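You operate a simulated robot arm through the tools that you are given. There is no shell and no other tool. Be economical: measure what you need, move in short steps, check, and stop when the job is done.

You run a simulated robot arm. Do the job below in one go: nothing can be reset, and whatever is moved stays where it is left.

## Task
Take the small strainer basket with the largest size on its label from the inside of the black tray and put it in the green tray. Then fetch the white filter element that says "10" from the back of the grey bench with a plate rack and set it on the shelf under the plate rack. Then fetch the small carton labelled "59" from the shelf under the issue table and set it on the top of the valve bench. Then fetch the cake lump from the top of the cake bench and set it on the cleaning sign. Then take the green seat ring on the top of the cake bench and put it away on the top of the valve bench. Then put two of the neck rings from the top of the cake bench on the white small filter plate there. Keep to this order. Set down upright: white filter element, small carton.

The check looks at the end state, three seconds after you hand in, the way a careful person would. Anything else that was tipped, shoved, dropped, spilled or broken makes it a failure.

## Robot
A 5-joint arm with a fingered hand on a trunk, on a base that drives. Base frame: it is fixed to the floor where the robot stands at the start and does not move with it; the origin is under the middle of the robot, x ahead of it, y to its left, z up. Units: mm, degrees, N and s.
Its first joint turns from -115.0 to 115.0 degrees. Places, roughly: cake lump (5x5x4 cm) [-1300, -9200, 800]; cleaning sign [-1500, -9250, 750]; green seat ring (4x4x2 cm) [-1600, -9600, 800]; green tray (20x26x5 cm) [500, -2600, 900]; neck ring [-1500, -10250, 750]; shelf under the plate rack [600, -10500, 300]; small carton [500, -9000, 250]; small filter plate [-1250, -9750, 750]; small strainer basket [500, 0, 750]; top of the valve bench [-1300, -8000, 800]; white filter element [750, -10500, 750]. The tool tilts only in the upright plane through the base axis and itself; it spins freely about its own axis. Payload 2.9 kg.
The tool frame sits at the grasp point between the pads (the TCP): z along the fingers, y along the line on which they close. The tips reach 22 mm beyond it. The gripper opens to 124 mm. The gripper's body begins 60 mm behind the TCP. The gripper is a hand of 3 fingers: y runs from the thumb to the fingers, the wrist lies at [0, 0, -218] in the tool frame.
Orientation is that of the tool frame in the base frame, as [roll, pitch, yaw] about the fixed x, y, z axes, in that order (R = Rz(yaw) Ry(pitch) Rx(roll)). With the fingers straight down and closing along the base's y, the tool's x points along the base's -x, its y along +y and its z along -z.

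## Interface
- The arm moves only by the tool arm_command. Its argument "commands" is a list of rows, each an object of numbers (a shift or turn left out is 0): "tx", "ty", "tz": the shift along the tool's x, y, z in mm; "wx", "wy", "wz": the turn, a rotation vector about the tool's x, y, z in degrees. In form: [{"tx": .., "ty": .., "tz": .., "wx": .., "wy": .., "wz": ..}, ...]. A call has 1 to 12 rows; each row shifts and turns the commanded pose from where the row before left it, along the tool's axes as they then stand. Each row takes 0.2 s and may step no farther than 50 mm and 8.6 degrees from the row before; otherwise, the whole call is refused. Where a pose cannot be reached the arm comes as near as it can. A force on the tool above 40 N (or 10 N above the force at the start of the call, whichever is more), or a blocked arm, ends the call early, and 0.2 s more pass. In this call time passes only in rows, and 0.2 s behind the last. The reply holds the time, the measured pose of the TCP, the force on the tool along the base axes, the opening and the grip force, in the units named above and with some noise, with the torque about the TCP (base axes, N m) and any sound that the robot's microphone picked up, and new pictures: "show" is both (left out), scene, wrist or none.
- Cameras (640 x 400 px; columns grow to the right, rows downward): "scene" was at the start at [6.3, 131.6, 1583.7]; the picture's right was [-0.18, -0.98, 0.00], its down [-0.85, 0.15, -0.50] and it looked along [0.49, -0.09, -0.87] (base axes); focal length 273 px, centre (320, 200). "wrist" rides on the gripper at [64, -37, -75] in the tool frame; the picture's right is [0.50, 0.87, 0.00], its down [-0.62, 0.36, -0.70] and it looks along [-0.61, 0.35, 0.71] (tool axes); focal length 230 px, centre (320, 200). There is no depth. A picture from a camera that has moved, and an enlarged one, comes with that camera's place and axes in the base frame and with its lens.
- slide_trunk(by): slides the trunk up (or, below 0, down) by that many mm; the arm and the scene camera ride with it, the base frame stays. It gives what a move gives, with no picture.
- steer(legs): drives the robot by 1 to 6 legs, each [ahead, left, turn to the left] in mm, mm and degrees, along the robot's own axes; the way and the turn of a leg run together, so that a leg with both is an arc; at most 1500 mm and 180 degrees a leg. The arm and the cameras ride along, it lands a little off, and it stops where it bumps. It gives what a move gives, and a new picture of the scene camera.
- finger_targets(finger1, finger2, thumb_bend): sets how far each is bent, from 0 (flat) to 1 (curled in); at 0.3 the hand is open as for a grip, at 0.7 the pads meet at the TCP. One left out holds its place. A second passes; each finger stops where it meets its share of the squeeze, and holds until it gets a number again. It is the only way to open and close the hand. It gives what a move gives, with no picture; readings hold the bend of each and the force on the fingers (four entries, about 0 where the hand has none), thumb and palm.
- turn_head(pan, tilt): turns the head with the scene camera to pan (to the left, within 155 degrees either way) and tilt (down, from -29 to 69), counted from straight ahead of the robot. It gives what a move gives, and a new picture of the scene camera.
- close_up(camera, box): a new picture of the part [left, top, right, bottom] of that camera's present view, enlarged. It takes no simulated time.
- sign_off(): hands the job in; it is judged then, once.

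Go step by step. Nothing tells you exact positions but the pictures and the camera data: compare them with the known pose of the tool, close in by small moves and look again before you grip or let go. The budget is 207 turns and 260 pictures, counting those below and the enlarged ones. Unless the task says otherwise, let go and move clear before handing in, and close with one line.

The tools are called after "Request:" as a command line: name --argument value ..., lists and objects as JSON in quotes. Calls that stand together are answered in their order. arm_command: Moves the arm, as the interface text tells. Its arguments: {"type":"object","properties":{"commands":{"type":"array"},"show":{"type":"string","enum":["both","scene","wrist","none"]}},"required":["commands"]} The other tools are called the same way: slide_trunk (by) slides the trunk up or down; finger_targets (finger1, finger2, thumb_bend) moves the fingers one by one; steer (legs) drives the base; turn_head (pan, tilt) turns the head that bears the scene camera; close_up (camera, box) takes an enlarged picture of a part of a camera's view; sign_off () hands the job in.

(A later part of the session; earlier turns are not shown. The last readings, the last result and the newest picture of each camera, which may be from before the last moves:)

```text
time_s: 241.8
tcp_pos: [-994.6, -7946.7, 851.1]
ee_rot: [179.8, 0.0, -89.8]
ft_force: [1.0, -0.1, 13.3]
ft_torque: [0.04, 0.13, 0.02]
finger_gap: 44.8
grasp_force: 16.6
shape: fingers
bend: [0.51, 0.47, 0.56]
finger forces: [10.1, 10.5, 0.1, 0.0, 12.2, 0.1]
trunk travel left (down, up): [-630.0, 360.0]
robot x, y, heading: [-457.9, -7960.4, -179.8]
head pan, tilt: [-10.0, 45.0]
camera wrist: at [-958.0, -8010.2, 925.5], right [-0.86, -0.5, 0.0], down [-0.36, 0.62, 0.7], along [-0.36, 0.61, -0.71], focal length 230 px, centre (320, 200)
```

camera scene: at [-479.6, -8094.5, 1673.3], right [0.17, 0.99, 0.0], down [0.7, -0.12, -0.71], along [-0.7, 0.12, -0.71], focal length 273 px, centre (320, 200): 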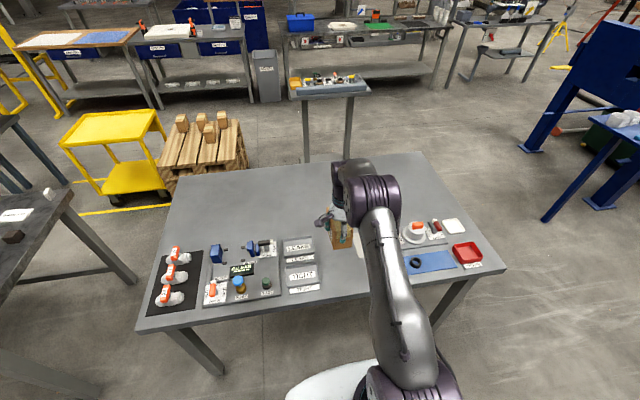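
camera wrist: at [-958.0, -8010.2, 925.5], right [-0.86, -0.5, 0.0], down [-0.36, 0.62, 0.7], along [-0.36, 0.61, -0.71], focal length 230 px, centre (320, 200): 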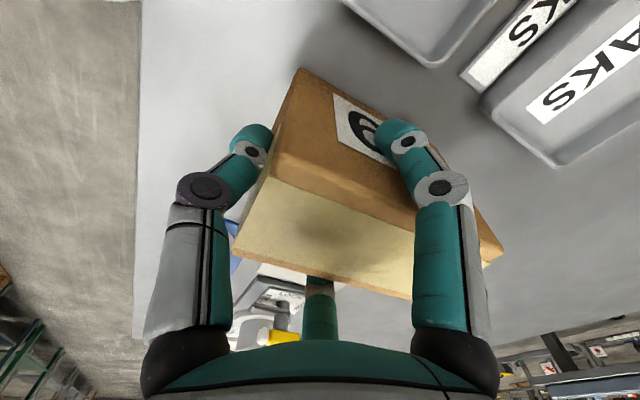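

Down on the bench. I release modestly and rise.

Request:
arm_command --commands '[{"tz": -2}]' --show "none"

Request:
finger_targets --finger1 0.4 --finger2 0.4 --thumb_bend 0.42

Request:
arm_command --commands '[{"tz": -15}, {"tz": -25}, {"tz": -40}, {"tz": -40}]'

```text
time_s: 242.2
tcp_pos: [-994.7, -7945.5, 850.9]
ee_rot: [180.0, 0.0, -89.7]
ft_force: [0.1, 1.2, 7.8]
ft_torque: [0.03, 0.2, 0.02]
finger_gap: 44.7
grasp_force: 15.7
shape: fingers
bend: [0.51, 0.47, 0.56]
finger forces: [9.4, 10.8, 0.0, 0.0, 11.1, 0.1]
trunk travel left (down, up): [-630.0, 360.0]
robot x, y, heading: [-457.4, -7960.8, -179.9]
head pan, tilt: [-10.0, 45.0]
```

```text
time_s: 243.2
tcp_pos: [-995.9, -7946.4, 851.7]
ee_rot: [-180.0, 0.0, -89.7]
ft_force: [0.5, 0.2, 0.1]
ft_torque: [-0.01, 0.0, -0.01]
finger_gap: 73.9
grasp_force: 0.1
shape: fingers
bend: [0.4, 0.4, 0.42]
finger forces: [0.1, 0.0, 0.1, 0.0, 0.0, 0.1]
trunk travel left (down, up): [-630.0, 360.0]
robot x, y, heading: [-462.5, -7962.0, -179.7]
head pan, tilt: [-10.0, 45.0]
```

```text
time_s: 244.2
tcp_pos: [-993.0, -7946.1, 969.8]
ee_rot: [180.0, 0.0, -89.8]
ft_force: [1.2, -0.2, 0.5]
ft_torque: [0.03, 0.02, 0.0]
finger_gap: 73.7
grasp_force: 0.1
shape: fingers
bend: [0.4, 0.4, 0.42]
finger forces: [0.0, 0.1, 0.1, 0.1, 0.1, 0.1]
trunk travel left (down, up): [-630.0, 360.0]
robot x, y, heading: [-458.0, -7963.7, -179.9]
head pan, tilt: [-10.0, 45.0]
camera scene: at [-476.3, -8094.5, 1533.3], right [0.17, 0.99, 0.0], down [0.7, -0.12, -0.71], along [-0.7, 0.12, -0.71], focal length 273 px, centre (320, 200)
camera wrist: at [-957.1, -8009.9, 1045.4], right [-0.86, -0.5, 0.0], down [-0.36, 0.62, 0.7], along [-0.35, 0.61, -0.71], focal length 230 px, centre (320, 200)
```

scene: 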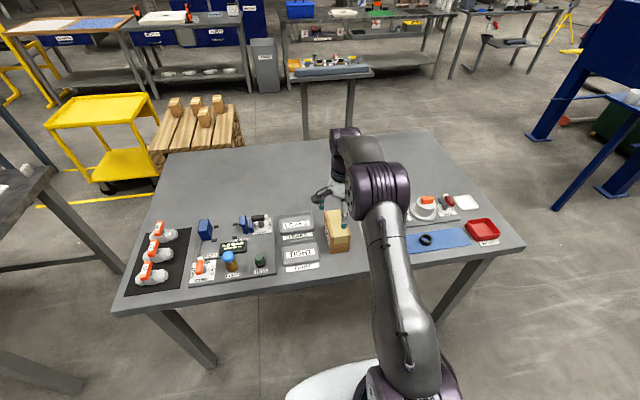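
wrist: 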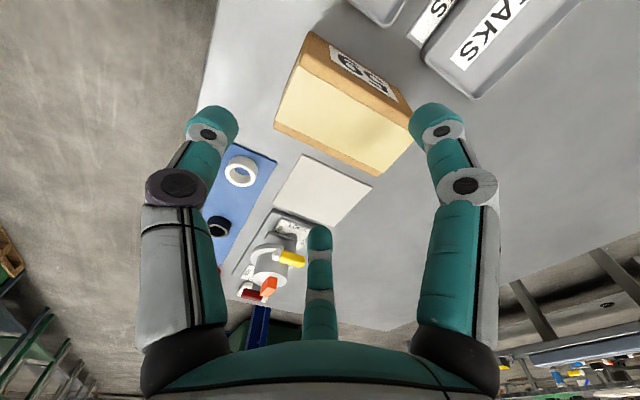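

The carton stands upright on the valve bench. Before planning the route to the far side of the cake bench, I retract, back off and check the robot's own footprint and the surroundings.

Request:
arm_command --commands '[{"tz": -40}, {"ty": -45, "tz": -40}, {"ty": -45}, {"ty": -45}, {"ty": -40}]' --show "none"

Request:
steer --legs '[[-200, 0, 0]]'

Request:
turn_head --pan -60 --tilt 69

Request:
turn_head --pan 45 --tilt 35

```text
refused: row 2 steps farther than a row can; nothing moved
```

```text
time_s: 245.8
tcp_pos: [-790.3, -7947.2, 970.3]
ee_rot: [-180.0, 0.0, -89.5]
ft_force: [0.5, -0.1, 0.5]
ft_torque: [0.0, 0.03, -0.01]
finger_gap: 74.3
grasp_force: 0.1
shape: fingers
bend: [0.4, 0.4, 0.42]
finger forces: [0.0, 0.1, 0.0, 0.0, 0.0, 0.0]
trunk travel left (down, up): [-630.0, 360.0]
robot x, y, heading: [-250.1, -7955.8, -179.5]
head pan, tilt: [-10.0, 45.0]
camera scene: at [-270.4, -8093.6, 1533.3], right [0.17, 0.99, 0.0], down [0.7, -0.12, -0.71], along [-0.7, 0.12, -0.71], focal length 273 px, centre (320, 200)
```

scene: 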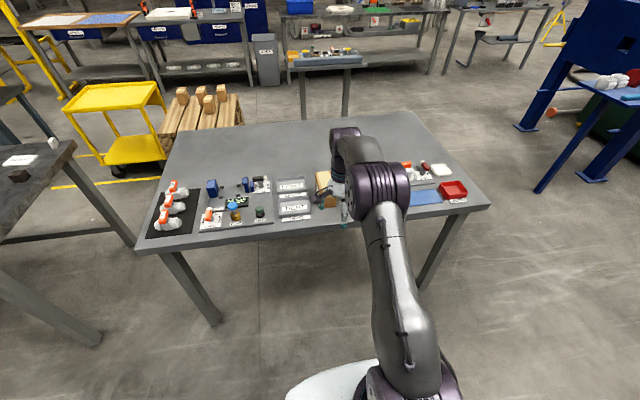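

```text
time_s: 247.0
tcp_pos: [-790.5, -7947.5, 969.7]
ee_rot: [-179.9, 0.0, -89.4]
ft_force: [0.5, 0.2, 0.5]
ft_torque: [0.01, -0.02, 0.01]
finger_gap: 74.0
grasp_force: 0.0
shape: fingers
bend: [0.4, 0.4, 0.42]
finger forces: [0.0, 0.0, 0.0, 0.0, 0.0, 0.0]
trunk travel left (down, up): [-630.0, 360.0]
robot x, y, heading: [-251.2, -7963.8, -179.6]
head pan, tilt: [-60.0, 68.8]
camera scene: at [-219.7, -8058.9, 1504.4], right [0.86, 0.51, 0.0], down [0.47, -0.8, -0.36], along [-0.18, 0.31, -0.93], focal length 273 px, centre (320, 200)
```

scene: 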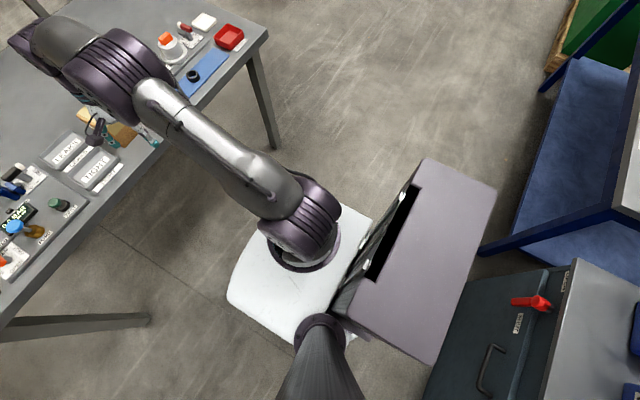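

```text
time_s: 248.8
tcp_pos: [-789.6, -7946.6, 970.3]
ee_rot: [-180.0, 0.0, -89.4]
ft_force: [-0.1, -0.4, -0.9]
ft_torque: [-0.06, 0.02, 0.0]
finger_gap: 74.0
grasp_force: 0.0
shape: fingers
bend: [0.4, 0.4, 0.42]
finger forces: [0.0, 0.0, 0.1, 0.1, 0.0, 0.0]
trunk travel left (down, up): [-630.0, 360.0]
robot x, y, heading: [-254.7, -7963.8, -179.6]
head pan, tilt: [45.0, 35.0]
camera scene: at [-253.1, -8169.8, 1548.1], right [-0.71, 0.7, 0.0], down [0.4, 0.41, -0.82], along [-0.58, -0.58, -0.57], focal length 273 px, centre (320, 200)
```

scene: 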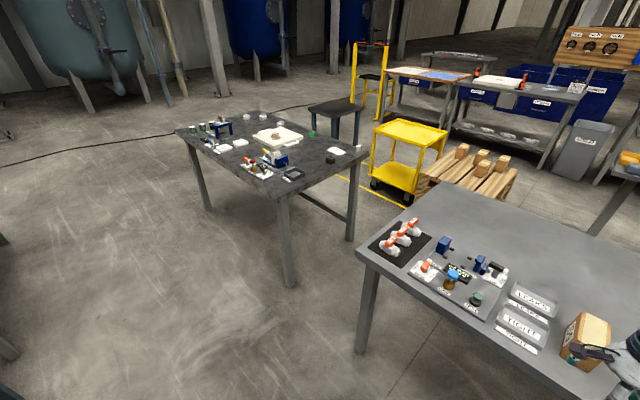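

The robot's base is ~490 wide and reaches ~340 ahead; the cake-bench targets lie deep. I test in free air (turned down the aisle) how far the arm reaches with a tilted tool.

Request:
steer --legs '[[-20, 0, 0], [0, 0, 90]]'

Request:
arm_command --commands '[{"wx": -8.5}, {"wx": -8.5}, {"wx": -8.5}, {"wx": -8.5}, {"wx": -8.5}]' --show "none"

Request:
arm_command --commands '[{"ty": 30, "tz": 28}, {"ty": 30, "tz": 28}, {"ty": 30, "tz": 28}, {"ty": 30, "tz": 28}, {"ty": 30, "tz": 28}]' --show "scene"

```text
time_s: 253.4
tcp_pos: [-247.4, -8498.2, 969.8]
ee_rot: [-180.0, 0.1, 0.5]
ft_force: [0.1, 0.4, -0.3]
ft_torque: [0.01, 0.0, -0.02]
finger_gap: 74.0
grasp_force: 0.0
shape: fingers
bend: [0.4, 0.4, 0.42]
finger forces: [0.1, 0.1, 0.0, 0.0, 0.0, 0.1]
trunk travel left (down, up): [-630.0, 360.0]
robot x, y, heading: [-230.8, -7958.4, -89.7]
head pan, tilt: [45.0, 35.0]
camera scene: at [-25.1, -7963.6, 1548.1], right [-0.7, -0.71, 0.0], down [-0.41, 0.4, -0.82], along [0.58, -0.58, -0.57], focal length 273 px, centre (320, 200)
```

scene: 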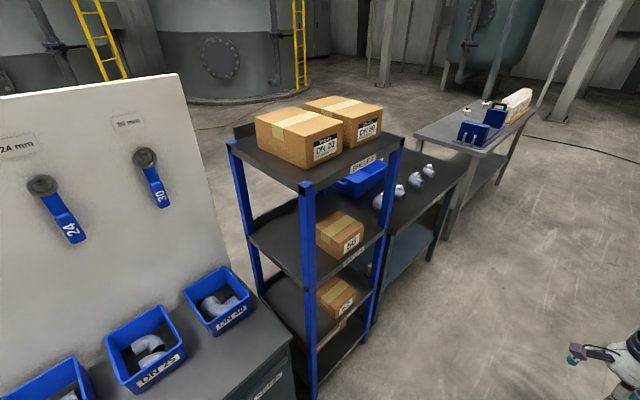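

```text
time_s: 254.7
tcp_pos: [-236.0, -8498.4, 969.4]
ee_rot: [137.5, 0.5, 0.0]
ft_force: [-0.5, 0.0, 0.1]
ft_torque: [0.0, -0.01, 0.01]
finger_gap: 74.3
grasp_force: 0.2
shape: fingers
bend: [0.4, 0.4, 0.42]
finger forces: [0.0, 0.0, 0.0, 0.0, 0.0, 0.0]
out of reach, approached as far as the arm can: row 3, 4
trunk travel left (down, up): [-630.0, 360.0]
robot x, y, heading: [-234.2, -7962.8, -89.7]
head pan, tilt: [45.0, 35.0]
```

```text
time_s: 255.8
tcp_pos: [-237.5, -8690.7, 965.9]
ee_rot: [137.7, 0.4, 0.1]
ft_force: [-0.1, -0.4, 0.7]
ft_torque: [0.0, 0.02, 0.01]
finger_gap: 74.3
grasp_force: 0.1
shape: fingers
bend: [0.4, 0.4, 0.42]
finger forces: [0.0, 0.1, 0.0, 0.0, 0.0, 0.0]
out of reach, approached as far as the arm can: row 5
trunk travel left (down, up): [-630.0, 360.0]
robot x, y, heading: [-237.3, -7962.0, -89.7]
head pan, tilt: [45.0, 35.0]
camera scene: at [-25.2, -7964.7, 1548.2], right [-0.7, -0.71, 0.0], down [-0.41, 0.4, -0.82], along [0.58, -0.58, -0.57], focal length 273 px, centre (320, 200)
```

scene: 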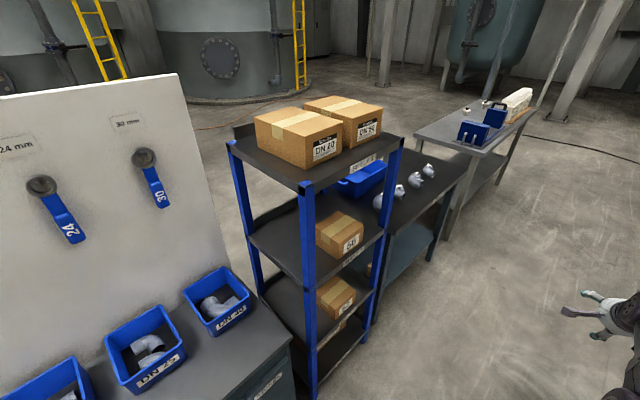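

With ~42° tilt the arm reaches about 728 mm. The cake-bench targets are best reached from its west (back) side; I'll go round the north end of the valve bench. First retract the arm, then drive in steps.

Request:
arm_command --commands '[{"ty": -33, "tz": -30}, {"ty": -33, "tz": -30}, {"ty": -33, "tz": -30}, {"ty": -33, "tz": -30}, {"wx": 8.5}, {"wx": 8.5}, {"wx": 8.5}, {"wx": 8.5}, {"wx": 8.3}, {"ty": -45}, {"ty": -45}, {"ty": -45}]' --show "none"

Request:
turn_head --pan -90 --tilt 35

Request:
steer --legs '[[-1120, 0, 0]]'

```text
time_s: 258.4
tcp_pos: [-239.0, -8376.9, 967.4]
ee_rot: [179.7, 0.0, 0.4]
ft_force: [0.4, -0.8, -0.8]
ft_torque: [-0.02, 0.0, 0.04]
finger_gap: 74.4
grasp_force: 0.1
shape: fingers
bend: [0.4, 0.4, 0.42]
finger forces: [0.1, 0.1, 0.0, 0.0, 0.0, 0.0]
trunk travel left (down, up): [-630.0, 360.0]
robot x, y, heading: [-233.4, -7961.6, -89.5]
head pan, tilt: [45.0, 35.0]
```

```text
time_s: 260.6
tcp_pos: [-238.3, -8378.5, 967.4]
ee_rot: [179.8, 0.0, 0.4]
ft_force: [-0.4, -0.4, -0.4]
ft_torque: [-0.01, -0.01, -0.01]
finger_gap: 74.2
grasp_force: 0.1
shape: fingers
bend: [0.4, 0.4, 0.42]
finger forces: [0.0, 0.1, 0.0, 0.0, 0.1, 0.0]
trunk travel left (down, up): [-630.0, 360.0]
robot x, y, heading: [-232.0, -7964.0, -90.0]
head pan, tilt: [-90.0, 35.0]
camera scene: at [-175.9, -7902.3, 1548.1], right [-0.01, 1.0, 0.0], down [0.57, 0.0, -0.82], along [-0.82, -0.01, -0.57], focal length 273 px, centre (320, 200)
```

scene: 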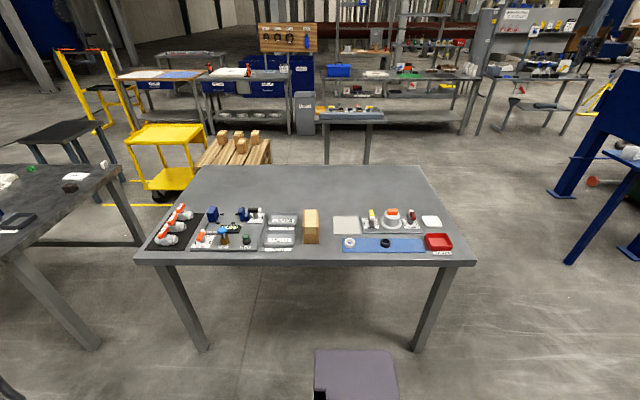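

```text
time_s: 266.4
tcp_pos: [-244.9, -7251.0, 966.8]
ee_rot: [179.9, 0.0, 0.3]
ft_force: [0.1, 0.1, 0.3]
ft_torque: [0.0, -0.02, 0.0]
finger_gap: 74.3
grasp_force: 0.0
shape: fingers
bend: [0.4, 0.4, 0.42]
finger forces: [0.0, 0.0, 0.0, 0.0, 0.0, 0.1]
trunk travel left (down, up): [-630.0, 360.0]
robot x, y, heading: [-237.9, -6834.0, -89.8]
head pan, tilt: [-90.0, 35.0]
camera scene: at [-182.0, -6774.5, 1548.1], right [0.0, 1.0, 0.0], down [0.57, 0.0, -0.82], along [-0.82, 0.0, -0.57], focal length 273 px, centre (320, 200)
```

scene: 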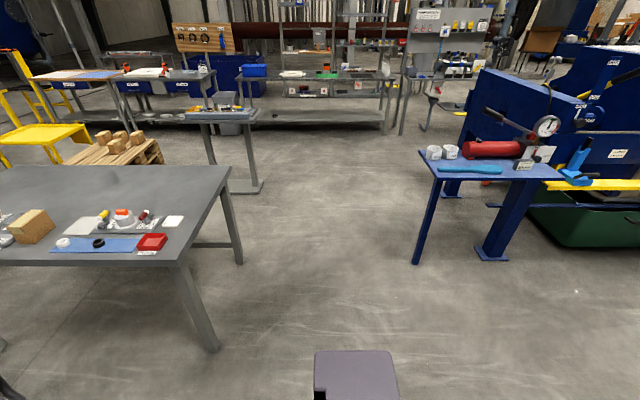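

Clear passage. I strafe west past the valve bench's north end, then look south down the lane.

Request:
steer --legs '[[0, -930, 0], [0, -930, 0]]'

Request:
turn_head --pan 0 --tilt 35

```text
time_s: 275.7
tcp_pos: [-2098.6, -7270.0, 967.3]
ee_rot: [179.8, 0.0, 0.6]
ft_force: [-0.1, 0.9, -0.1]
ft_torque: [-0.02, -0.01, -0.02]
finger_gap: 74.3
grasp_force: 0.1
shape: fingers
bend: [0.4, 0.4, 0.42]
finger forces: [0.0, 0.0, 0.0, 0.1, 0.0, 0.0]
trunk travel left (down, up): [-630.0, 360.0]
robot x, y, heading: [-2094.9, -6852.9, -89.3]
head pan, tilt: [-90.0, 35.0]
camera scene: at [-2038.7, -6793.8, 1548.1], right [-0.01, 1.0, 0.0], down [0.57, 0.01, -0.82], along [-0.82, -0.01, -0.57], focal length 273 px, centre (320, 200)
```

scene: 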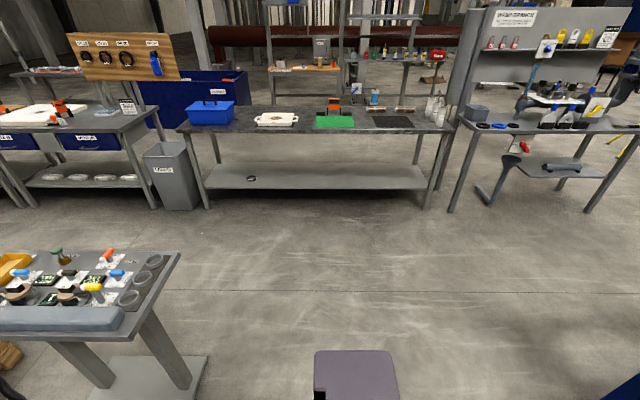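

```text
time_s: 277.4
tcp_pos: [-2098.4, -7270.4, 967.6]
ee_rot: [179.9, 0.1, 0.6]
ft_force: [0.2, -0.2, -0.2]
ft_torque: [0.04, 0.02, 0.0]
finger_gap: 74.3
grasp_force: 0.0
shape: fingers
bend: [0.4, 0.4, 0.42]
finger forces: [0.0, 0.0, 0.0, 0.0, 0.0, 0.0]
trunk travel left (down, up): [-630.0, 360.0]
robot x, y, heading: [-2093.0, -6853.8, -89.7]
head pan, tilt: [0.0, 35.0]
camera scene: at [-1949.4, -6880.9, 1548.1], right [-1.0, -0.01, 0.0], down [-0.01, 0.57, -0.82], along [0.01, -0.82, -0.57], focal length 273 px, centre (320, 200)
```

scene: 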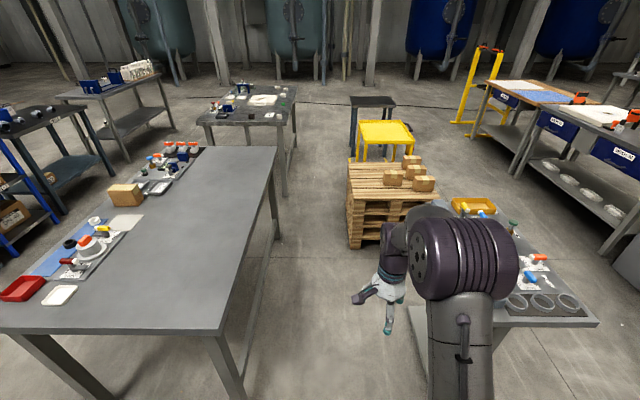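

A pallet stack narrows the lane behind the valve bench to roughly 540 mm. I approach its mouth and look straight down to compare it with my base width.

Request:
steer --legs '[[300, 205, 0], [700, 0, 0]]'

Request:
turn_head --pan -15 --tilt 62

```text
time_s: 283.1
tcp_pos: [-1882.0, -8264.0, 966.6]
ee_rot: [179.8, 0.1, 0.6]
ft_force: [-0.7, -1.5, -0.4]
ft_torque: [0.01, 0.01, -0.01]
finger_gap: 74.4
grasp_force: 0.1
shape: fingers
bend: [0.4, 0.4, 0.42]
finger forces: [0.0, 0.0, 0.0, 0.0, 0.0, 0.0]
trunk travel left (down, up): [-630.0, 360.0]
robot x, y, heading: [-1875.2, -7846.0, -89.4]
head pan, tilt: [0.0, 35.0]
camera scene: at [-1732.7, -7874.0, 1548.1], right [-1.0, -0.01, 0.0], down [-0.01, 0.57, -0.82], along [0.01, -0.82, -0.57], focal length 273 px, centre (320, 200)
```

scene: 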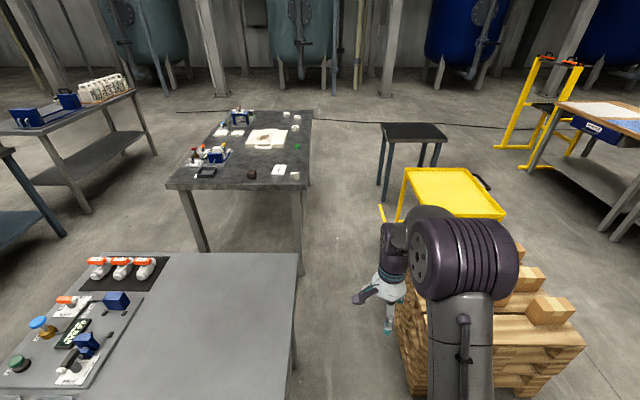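

```text
time_s: 284.0
tcp_pos: [-1884.3, -8263.8, 966.5]
ee_rot: [179.8, 0.0, 0.4]
ft_force: [0.0, 0.1, 0.0]
ft_torque: [0.02, 0.01, 0.01]
finger_gap: 74.4
grasp_force: 0.1
shape: fingers
bend: [0.4, 0.4, 0.42]
finger forces: [0.0, 0.0, 0.0, 0.1, 0.0, 0.0]
trunk travel left (down, up): [-630.0, 360.0]
robot x, y, heading: [-1878.1, -7846.1, -89.6]
head pan, tilt: [-15.0, 62.0]
camera scene: at [-1749.5, -7847.8, 1511.6], right [-0.97, 0.25, 0.0], down [0.22, 0.85, -0.47], along [-0.12, -0.46, -0.88], focal length 273 px, centre (320, 200)
```

scene: 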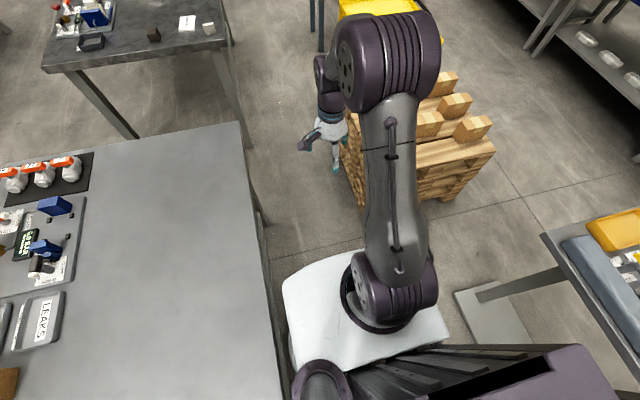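

The white plate turns out to ride with the trunk, so the real base is slimmer (within ±245). The lane between bench (x≈-1650) and pallets (x≈-2160) is passable on x≈-1900. I proceed carefully.

Request:
steer --legs '[[500, -15, 0]]'

Request:
steer --legs '[[450, -5, 0]]'

```text
time_s: 286.9
tcp_pos: [-1895.5, -8755.5, 966.6]
ee_rot: [179.9, 0.0, 0.5]
ft_force: [-0.2, 0.3, -0.4]
ft_torque: [-0.01, 0.02, -0.01]
finger_gap: 74.5
grasp_force: 0.1
shape: fingers
bend: [0.4, 0.4, 0.42]
finger forces: [0.0, 0.1, 0.0, 0.0, 0.1, 0.0]
trunk travel left (down, up): [-630.0, 360.0]
robot x, y, heading: [-1890.1, -8338.2, -89.7]
head pan, tilt: [-15.0, 62.0]
camera scene: at [-1760.7, -8340.5, 1511.5], right [-0.97, 0.25, 0.0], down [0.22, 0.85, -0.47], along [-0.12, -0.45, -0.88], focal length 273 px, centre (320, 200)
```

scene: 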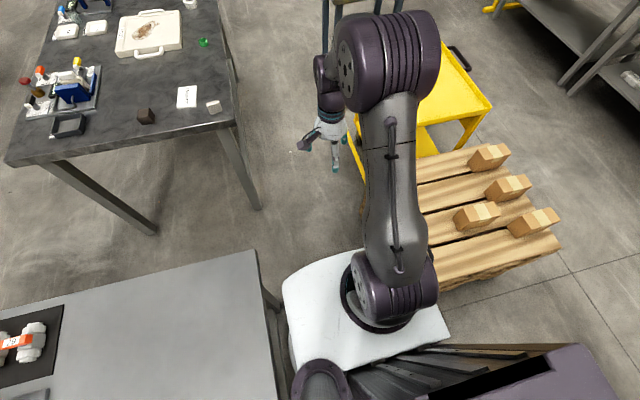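

```text
time_s: 289.7
tcp_pos: [-1894.1, -9218.2, 968.2]
ee_rot: [180.0, 0.0, 0.7]
ft_force: [-0.2, -0.7, -0.8]
ft_torque: [0.05, 0.03, -0.03]
finger_gap: 74.4
grasp_force: 0.0
shape: fingers
bend: [0.4, 0.4, 0.42]
finger forces: [0.0, 0.0, 0.0, 0.0, 0.1, 0.0]
trunk travel left (down, up): [-630.0, 360.0]
robot x, y, heading: [-1889.3, -8796.5, -89.5]
head pan, tilt: [-15.0, 62.0]
camera scene: at [-1761.3, -8803.1, 1511.5], right [-0.97, 0.25, 0.0], down [0.22, 0.86, -0.47], along [-0.12, -0.45, -0.88], focal length 273 px, centre (320, 200)
```

scene: 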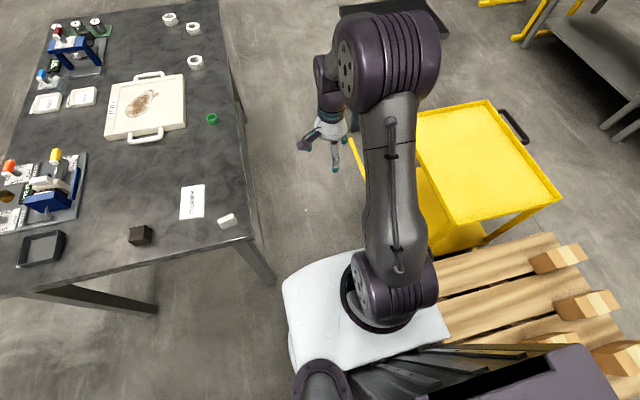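

Through. I zoom on the cake bench to identify items.

Request:
close_up --camera "scene" --box '[10, 0, 260, 156]'

Request:
close_up --camera "scene" --box '[100, 160, 260, 260]'

```text
2.56 times, centred on (135, 78) of scene
camera zoom: at [-1761.3, -8803.1, 1511.5], right [-0.97, 0.25, 0.0], down [0.22, 0.86, -0.47], along [-0.12, -0.45, -0.88], focal length 699 px, centre (794, 512)
```

zoom: 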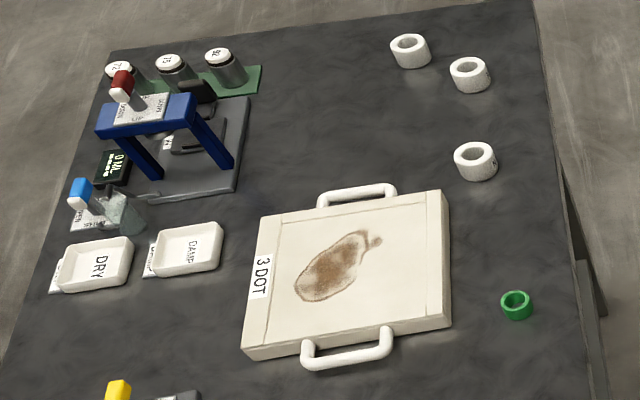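

```text
4.00 times, centred on (180, 210) of scene
camera zoom: at [-1761.3, -8803.1, 1511.5], right [-0.97, 0.25, 0.0], down [0.22, 0.86, -0.47], along [-0.12, -0.45, -0.88], focal length 1092 px, centre (880, 160)
```

zoom: 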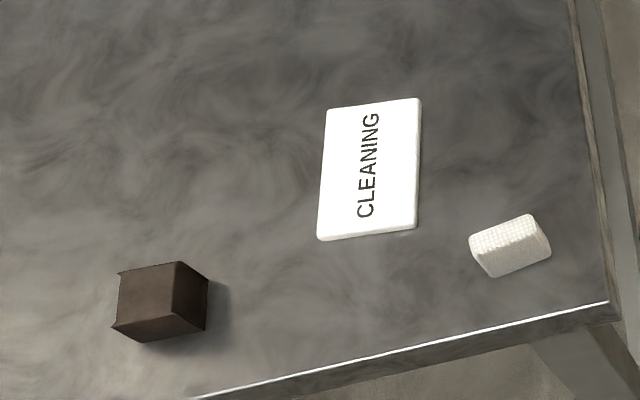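

Everything identified: brown lump ≈(-1351,-9175), sign ≈(-1487,-9261), green ring ≈(-1567,-9580), white neck rings, "3 DOT" plate ≈(-1347,-9680). I keep heading -90° and will work with the arm to the left. Drive forward 430.

Request:
steer --legs '[[430, 0, 0]]'

Request:
arm_command --commands '[{"tx": 40, "ty": -25}, {"tx": 40, "ty": -25}, {"tx": 40, "ty": -25}, {"tx": 40, "ty": -25}, {"tx": 40, "ty": -25}, {"tx": 40, "ty": -25}, {"tx": 40, "ty": -25}, {"tx": 40, "ty": -25}]'

```text
time_s: 292.4
tcp_pos: [-1883.9, -9658.6, 966.8]
ee_rot: [179.9, 0.0, 1.2]
ft_force: [-0.5, 0.7, -0.6]
ft_torque: [0.06, -0.01, -0.01]
finger_gap: 74.3
grasp_force: 0.1
shape: fingers
bend: [0.4, 0.4, 0.42]
finger forces: [0.0, 0.0, 0.1, 0.0, 0.0, 0.1]
trunk travel left (down, up): [-630.0, 360.0]
robot x, y, heading: [-1887.6, -9244.6, -89.1]
head pan, tilt: [-15.0, 62.0]
camera scene: at [-1754.5, -9243.5, 1511.5], right [-0.97, 0.24, 0.0], down [0.21, 0.86, -0.47], along [-0.11, -0.46, -0.88], focal length 273 px, centre (320, 200)
```

scene: 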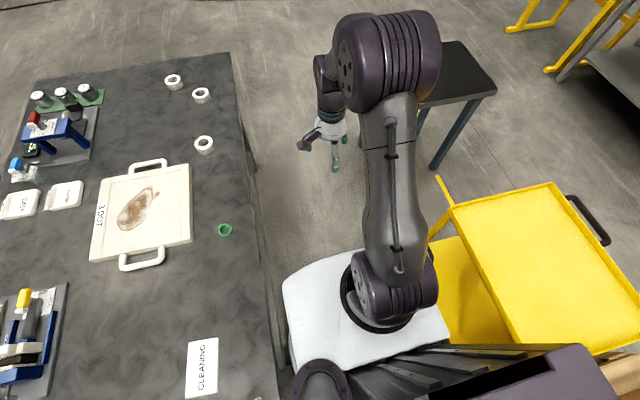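

```text
time_s: 294.2
tcp_pos: [-1566.1, -9453.7, 963.2]
ee_rot: [179.9, 0.0, 1.1]
ft_force: [0.0, -0.4, 0.2]
ft_torque: [-0.04, 0.0, 0.03]
finger_gap: 74.5
grasp_force: 0.1
shape: fingers
bend: [0.4, 0.4, 0.42]
finger forces: [0.0, 0.1, 0.1, 0.0, 0.1, 0.1]
trunk travel left (down, up): [-630.0, 360.0]
robot x, y, heading: [-1884.1, -9240.8, -89.1]
head pan, tilt: [-15.0, 62.0]
camera scene: at [-1753.1, -9242.1, 1511.4], right [-0.97, 0.24, 0.0], down [0.21, 0.86, -0.47], along [-0.11, -0.46, -0.88], focal length 273 px, centre (320, 200)
camera wrist: at [-1502.7, -9415.4, 1039.1], right [0.52, -0.86, 0.0], down [-0.61, -0.37, 0.7], along [-0.6, -0.36, -0.71], focal length 230 px, centre (320, 200)
```

scene: 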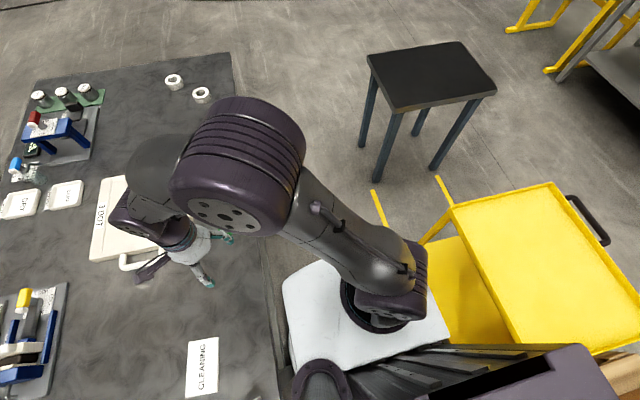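
wrist: 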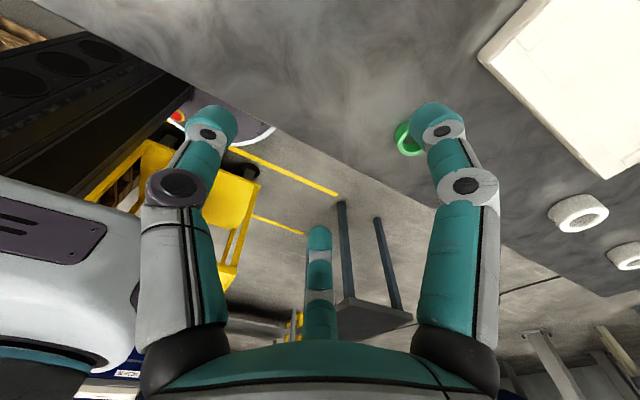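

Request:
arm_command --commands '[{"tx": 27, "ty": -40}, {"tx": 27, "ty": -40}, {"tx": 27, "ty": -40}, {"tx": 27, "ty": -40}, {"tx": 27, "ty": -40}, {"tx": 27, "ty": -40}, {"tx": 27, "ty": -36}, {"tx": 25}]' --show "wrist"

Request:
turn_head --pan 60 --tilt 50

```text
time_s: 296.0
tcp_pos: [-1382.2, -9178.0, 962.2]
ee_rot: [-179.9, 0.0, 1.2]
ft_force: [-0.4, 0.2, 0.3]
ft_torque: [0.04, 0.01, 0.01]
finger_gap: 74.6
grasp_force: 0.1
shape: fingers
bend: [0.4, 0.4, 0.42]
finger forces: [0.0, 0.1, 0.0, 0.0, 0.0, 0.0]
out of reach, approached as far as the arm can: row 8
trunk travel left (down, up): [-630.0, 360.0]
robot x, y, heading: [-1887.3, -9242.6, -88.8]
head pan, tilt: [-15.0, 62.0]
camera wrist: at [-1318.8, -9139.9, 1036.8], right [0.52, -0.86, 0.0], down [-0.61, -0.37, 0.7], along [-0.6, -0.36, -0.71], focal length 230 px, centre (320, 200)
```

wrist: 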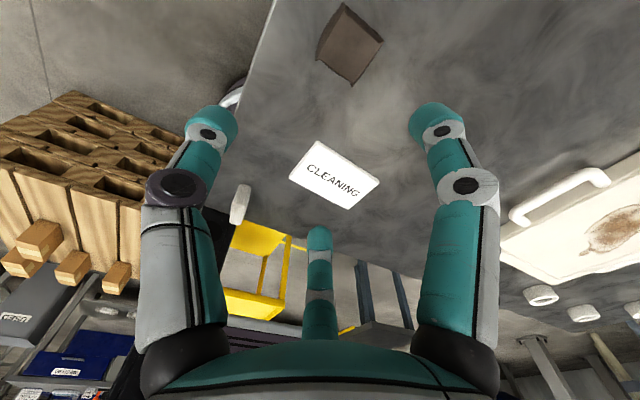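

```text
time_s: 297.5
tcp_pos: [-1381.8, -9178.1, 961.9]
ee_rot: [-180.0, 0.0, 1.1]
ft_force: [0.0, 0.6, -0.1]
ft_torque: [-0.01, 0.03, -0.01]
finger_gap: 74.5
grasp_force: 0.0
shape: fingers
bend: [0.4, 0.4, 0.42]
finger forces: [0.0, 0.0, 0.0, 0.1, 0.0, 0.0]
trunk travel left (down, up): [-630.0, 360.0]
robot x, y, heading: [-1883.1, -9243.9, -89.1]
head pan, tilt: [60.0, 50.0]
camera scene: at [-1671.4, -9217.5, 1526.3], right [-0.48, -0.88, 0.0], down [-0.67, 0.37, -0.64], along [0.56, -0.31, -0.77], focal length 273 px, centre (320, 200)
```

scene: 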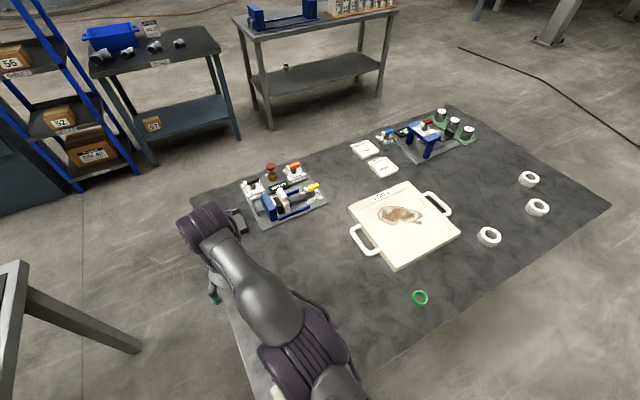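

The vertical reach ends ~40 mm short of the lump (at ≈(-1343,-9183)). I tilt the tool 13° outward and move over it.

Request:
arm_command --commands '[{"wx": 1.1, "wy": 6.4}, {"wx": 1.1, "wy": 6.4}, {"tx": 20, "tz": 4, "ty": 3}, {"tx": 18, "tz": 4, "ty": 2}, {"tx": -9, "tz": 39}]'

```text
time_s: 298.7
tcp_pos: [-1340.5, -9181.3, 922.9]
ee_rot: [-177.4, -12.7, 0.9]
ft_force: [0.3, 0.7, -1.1]
ft_torque: [-0.02, 0.01, 0.03]
finger_gap: 74.4
grasp_force: 0.0
shape: fingers
bend: [0.4, 0.4, 0.42]
finger forces: [0.0, 0.1, 0.0, 0.0, 0.0, 0.0]
trunk travel left (down, up): [-630.0, 360.0]
robot x, y, heading: [-1882.4, -9240.3, -88.9]
head pan, tilt: [60.0, 50.0]
camera scene: at [-1670.9, -9217.3, 1526.3], right [-0.48, -0.88, 0.0], down [-0.67, 0.37, -0.64], along [0.56, -0.31, -0.77], focal length 273 px, centre (320, 200)
camera wrist: at [-1296.2, -9146.7, 1012.1], right [0.51, -0.86, 0.07], down [-0.75, -0.4, 0.53], along [-0.43, -0.32, -0.84], focal length 230 px, centre (320, 200)
```

scene: 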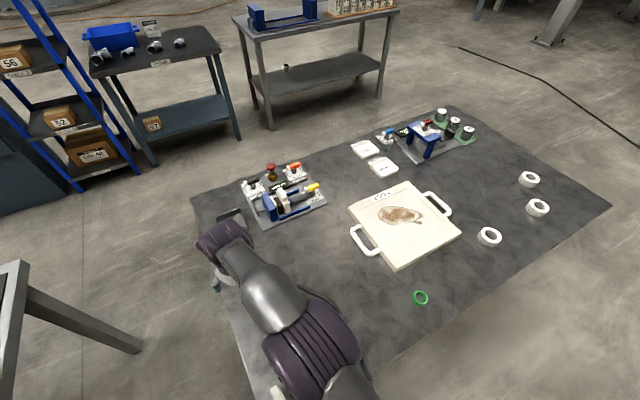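
wrist: 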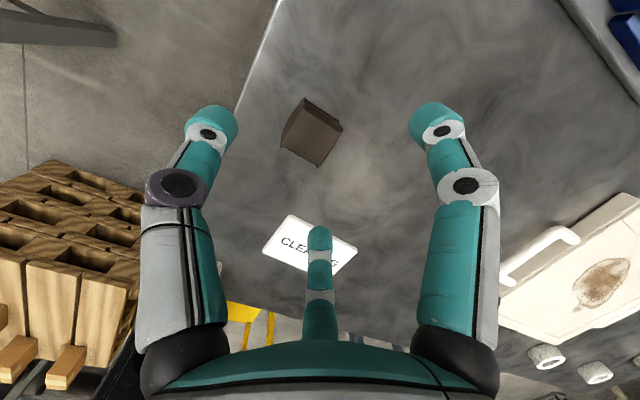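

Request:
close_up --camera "wrist" --box '[240, 70, 400, 190]'

```text
3.33 times, centred on (320, 130) of wrist
camera zoom: at [-1296.2, -9146.7, 1012.1], right [0.51, -0.86, 0.07], down [-0.75, -0.4, 0.53], along [-0.43, -0.32, -0.84], focal length 767 px, centre (320, 433)
```

zoom: 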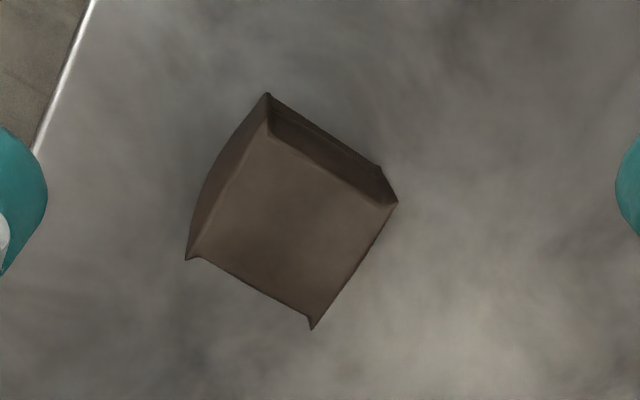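

Request:
arm_command --commands '[{"tx": -8, "tz": 26.3, "ty": 1}, {"tx": -6, "tz": 26.3, "ty": 1}, {"tx": -6, "tz": 26.3, "ty": 1}, {"tx": -6, "tz": 26.3, "ty": 1}]'

```text
time_s: 299.7
tcp_pos: [-1342.9, -9180.0, 816.6]
ee_rot: [-177.3, -12.7, 0.9]
ft_force: [1.2, -1.1, 7.9]
ft_torque: [-0.2, 0.28, 0.02]
finger_gap: 74.3
grasp_force: 3.9
shape: fingers
bend: [0.4, 0.4, 0.42]
finger forces: [0.0, 6.9, 0.0, 0.1, 0.0, 0.1]
trunk travel left (down, up): [-630.0, 360.0]
robot x, y, heading: [-1884.6, -9236.3, -88.9]
head pan, tilt: [60.0, 50.0]
camera scene: at [-1673.0, -9217.4, 1526.8], right [-0.48, -0.88, 0.0], down [-0.67, 0.37, -0.64], along [0.56, -0.31, -0.77], focal length 273 px, centre (320, 200)
camera wrist: at [-1298.7, -9146.4, 906.6], right [0.51, -0.86, 0.07], down [-0.75, -0.4, 0.53], along [-0.43, -0.32, -0.84], focal length 230 px, centre (320, 200)
```

scene: 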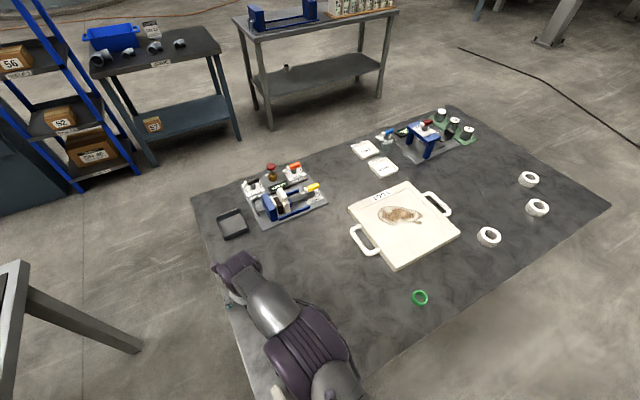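
wrist: 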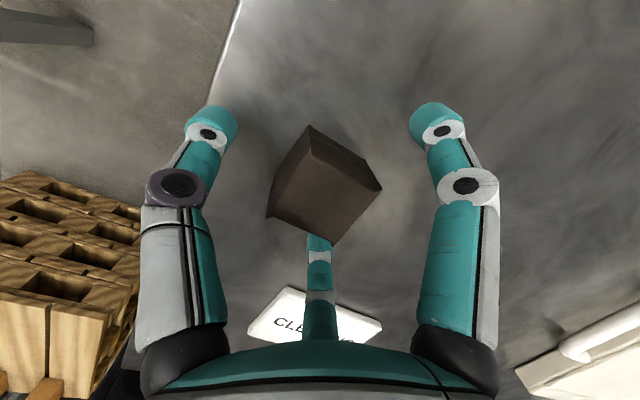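

Finger 2 just touches the bench; I raise 7 mm and close.

Request:
arm_command --commands '[{"tx": 1.6, "tz": -7}]' --show "none"

Request:
finger_targets --finger1 0.66 --finger2 0.66 --thumb_bend 0.66

Request:
close_up --camera "wrist" --box '[160, 60, 480, 300]'

```text
time_s: 300.1
tcp_pos: [-1342.7, -9182.0, 822.7]
ee_rot: [-177.5, -12.7, 0.9]
ft_force: [-0.3, 0.5, -0.7]
ft_torque: [0.02, 0.02, 0.02]
finger_gap: 74.3
grasp_force: 0.0
shape: fingers
bend: [0.4, 0.4, 0.42]
finger forces: [0.0, 0.0, 0.1, 0.0, 0.0, 0.1]
trunk travel left (down, up): [-630.0, 360.0]
robot x, y, heading: [-1880.9, -9242.3, -89.0]
head pan, tilt: [60.0, 50.0]
```

```text
time_s: 301.1
tcp_pos: [-1341.5, -9181.7, 822.4]
ee_rot: [-177.4, -12.7, 0.8]
ft_force: [-0.4, 0.9, 1.7]
ft_torque: [0.02, 0.03, 0.0]
finger_gap: 34.0
grasp_force: 11.1
shape: fingers
bend: [0.54, 0.54, 0.59]
finger forces: [6.5, 7.1, 0.0, 0.0, 8.6, 0.0]
trunk travel left (down, up): [-630.0, 360.0]
robot x, y, heading: [-1882.1, -9240.3, -88.9]
head pan, tilt: [60.0, 50.0]
```

```text
1.67 times, centred on (320, 180) of wrist
camera zoom: at [-1298.2, -9147.1, 911.8], right [0.51, -0.86, 0.07], down [-0.75, -0.4, 0.53], along [-0.43, -0.33, -0.84], focal length 384 px, centre (320, 233)
```

zoom: 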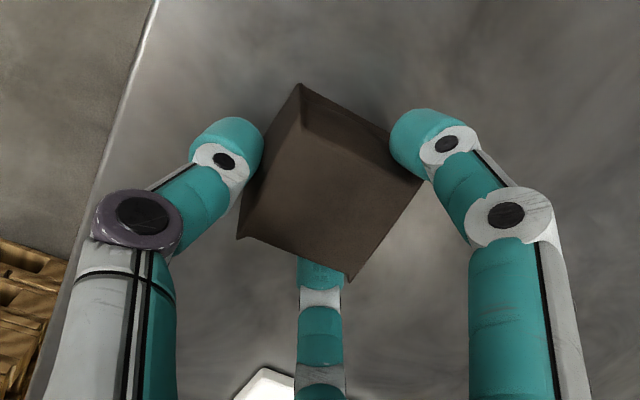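

Lump gripped. I lift it and carry it over the sign.

Request:
arm_command --commands '[{"tx": 3.5, "tz": -15}, {"tx": 6, "tz": -28}, {"tx": -35.4, "ty": 20, "tz": -8.8}, {"tx": -35.4, "ty": 20, "tz": -8.8}, {"tx": -35.4, "ty": 20, "tz": -8.8}, {"tx": -35.4, "ty": 20, "tz": -8.8}]'

```text
time_s: 302.5
tcp_pos: [-1487.0, -9261.1, 865.0]
ee_rot: [-178.9, -12.9, 0.9]
ft_force: [0.3, -0.8, -1.2]
ft_torque: [0.0, 0.01, 0.05]
finger_gap: 33.3
grasp_force: 10.2
shape: fingers
bend: [0.55, 0.54, 0.59]
finger forces: [6.3, 6.6, 0.0, 0.0, 7.9, 0.0]
out of reach, approached as far as the arm can: row 6
trunk travel left (down, up): [-630.0, 360.0]
robot x, y, heading: [-1884.7, -9244.8, -89.1]
head pan, tilt: [60.0, 50.0]
camera scene: at [-1672.1, -9217.8, 1526.4], right [-0.48, -0.88, 0.0], down [-0.67, 0.37, -0.64], along [0.56, -0.31, -0.77], focal length 273 px, centre (320, 200)
camera wrist: at [-1442.0, -9224.6, 954.0], right [0.51, -0.86, 0.1], down [-0.75, -0.38, 0.54], along [-0.43, -0.34, -0.84], focal length 230 px, centre (320, 200)
```

scene: 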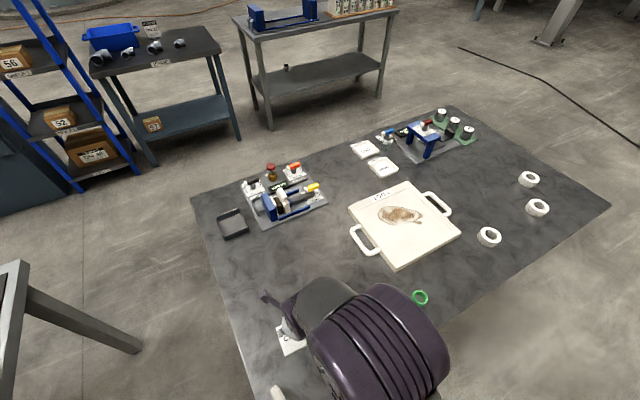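
wrist: 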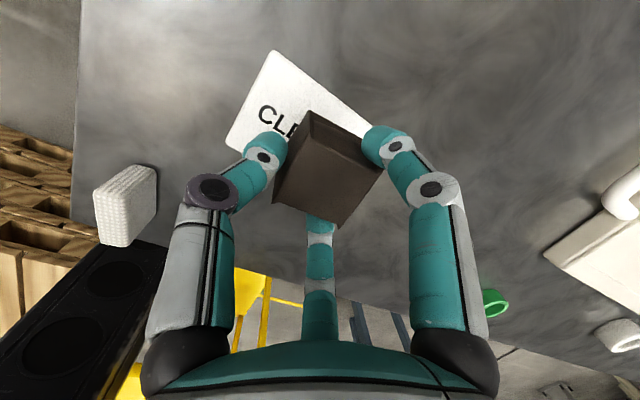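

Lump is centred over the sign. Lowering.

Request:
arm_command --commands '[{"tx": -3.4, "tz": 14.6}, {"tx": -3, "tz": 12}]' --show "none"

Request:
arm_command --commands '[{"tx": -0.7, "tz": 3}]' --show "none"

Request:
arm_command --commands '[{"tx": -0.7, "tz": 3}]' --show "none"

Request:
arm_command --commands '[{"tx": -0.7, "tz": 3}]' --show "wrist"

```text
time_s: 303.1
tcp_pos: [-1489.4, -9252.8, 838.2]
ee_rot: [-178.6, -12.9, 1.0]
ft_force: [-0.1, -0.2, -0.7]
ft_torque: [0.05, 0.03, 0.01]
finger_gap: 33.4
grasp_force: 10.3
shape: fingers
bend: [0.55, 0.54, 0.59]
finger forces: [6.4, 6.7, 0.0, 0.0, 7.8, 0.1]
out of reach, approached as far as the arm can: row 1, 2
trunk travel left (down, up): [-630.0, 360.0]
robot x, y, heading: [-1883.3, -9241.3, -88.8]
head pan, tilt: [60.0, 50.0]
```

```text
time_s: 303.5
tcp_pos: [-1488.6, -9252.1, 835.3]
ee_rot: [-178.6, -12.9, 0.9]
ft_force: [-0.5, -0.1, -1.1]
ft_torque: [0.0, 0.0, 0.01]
finger_gap: 33.4
grasp_force: 10.5
shape: fingers
bend: [0.55, 0.54, 0.59]
finger forces: [6.4, 6.6, 0.1, 0.0, 7.7, 0.1]
trunk travel left (down, up): [-630.0, 360.0]
robot x, y, heading: [-1882.8, -9243.4, -89.1]
head pan, tilt: [60.0, 50.0]
```

```text
time_s: 303.9
tcp_pos: [-1488.7, -9254.4, 832.4]
ee_rot: [-178.5, -12.9, 0.9]
ft_force: [-1.3, 0.2, 1.9]
ft_torque: [0.02, 0.04, -0.02]
finger_gap: 33.0
grasp_force: 11.5
shape: fingers
bend: [0.55, 0.54, 0.6]
finger forces: [6.7, 6.9, 0.0, 0.0, 8.2, 0.0]
trunk travel left (down, up): [-630.0, 360.0]
robot x, y, heading: [-1883.0, -9243.5, -88.9]
head pan, tilt: [60.0, 50.0]
```

```text
time_s: 304.3
tcp_pos: [-1488.9, -9253.2, 831.2]
ee_rot: [-178.6, -13.1, 0.9]
ft_force: [0.5, -0.3, 14.0]
ft_torque: [0.02, 0.08, -0.01]
finger_gap: 33.4
grasp_force: 12.8
shape: fingers
bend: [0.55, 0.54, 0.6]
finger forces: [7.7, 8.4, 0.0, 0.0, 9.1, 0.0]
trunk travel left (down, up): [-630.0, 360.0]
robot x, y, heading: [-1886.9, -9237.9, -88.4]
head pan, tilt: [60.0, 50.0]
camera wrist: at [-1444.9, -9216.2, 919.7], right [0.51, -0.86, 0.09], down [-0.75, -0.39, 0.54], along [-0.42, -0.34, -0.84], focal length 230 px, centre (320, 200)
```

wrist: 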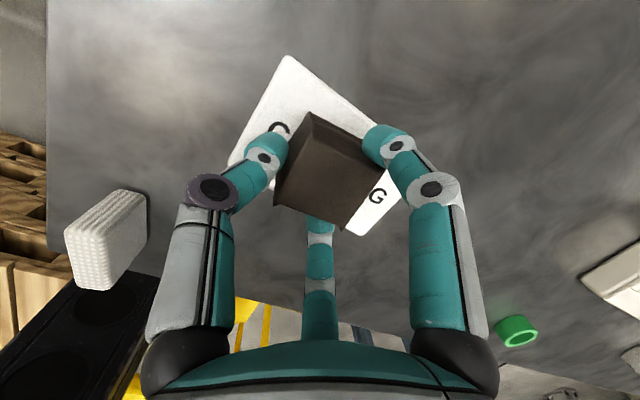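

Resting on the sign. I ease up, release and rise.

Request:
arm_command --commands '[{"tx": 0.5, "tz": -2}]' --show "none"

Request:
finger_targets --finger1 0.42 --finger2 0.42 --thumb_bend 0.42

Request:
arm_command --commands '[{"tx": 3.4, "tz": -15}, {"tx": 6.5, "tz": -29}, {"tx": 9, "tz": -40}]'

```text
time_s: 304.7
tcp_pos: [-1489.8, -9252.6, 832.7]
ee_rot: [-178.6, -12.9, 0.8]
ft_force: [1.8, 0.7, 8.5]
ft_torque: [0.01, 0.05, -0.02]
finger_gap: 33.1
grasp_force: 11.9
shape: fingers
bend: [0.55, 0.54, 0.6]
finger forces: [7.6, 7.9, 0.1, 0.0, 9.3, 0.0]
trunk travel left (down, up): [-630.0, 360.0]
robot x, y, heading: [-1882.5, -9243.0, -89.0]
head pan, tilt: [60.0, 50.0]
```

```text
time_s: 305.7
tcp_pos: [-1488.7, -9252.7, 832.6]
ee_rot: [-178.6, -12.9, 0.8]
ft_force: [-0.3, -0.7, 0.4]
ft_torque: [0.04, -0.02, -0.02]
finger_gap: 71.1
grasp_force: 0.0
shape: fingers
bend: [0.42, 0.42, 0.42]
finger forces: [0.0, 0.0, 0.0, 0.0, 0.0, 0.0]
trunk travel left (down, up): [-630.0, 360.0]
robot x, y, heading: [-1880.7, -9240.8, -88.9]
head pan, tilt: [60.0, 50.0]
```

```text
time_s: 306.5
tcp_pos: [-1490.0, -9252.7, 917.0]
ee_rot: [-178.7, -12.9, 0.9]
ft_force: [-0.5, -0.2, -0.6]
ft_torque: [-0.01, -0.01, 0.02]
finger_gap: 71.3
grasp_force: 0.0
shape: fingers
bend: [0.42, 0.42, 0.42]
finger forces: [0.0, 0.0, 0.1, 0.1, 0.0, 0.1]
out of reach, approached as far as the arm can: row 3
trunk travel left (down, up): [-630.0, 360.0]
robot x, y, heading: [-1881.9, -9238.0, -88.6]
head pan, tilt: [60.0, 50.0]
camera scene: at [-1672.5, -9217.6, 1526.5], right [-0.48, -0.88, 0.0], down [-0.67, 0.37, -0.64], along [0.56, -0.31, -0.77], focal length 273 px, centre (320, 200)
camera wrist: at [-1445.3, -9217.8, 1005.2], right [0.51, -0.86, 0.09], down [-0.75, -0.38, 0.54], along [-0.43, -0.34, -0.84], focal length 230 px, centre (320, 200)
```

scene: 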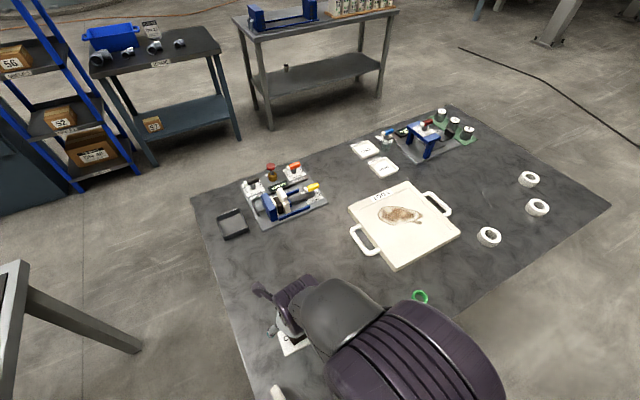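
wrist: 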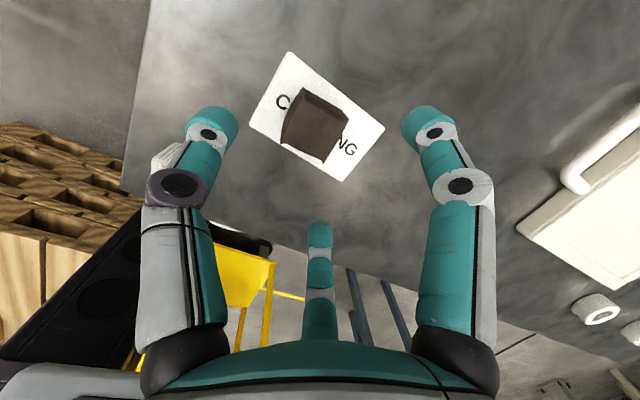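

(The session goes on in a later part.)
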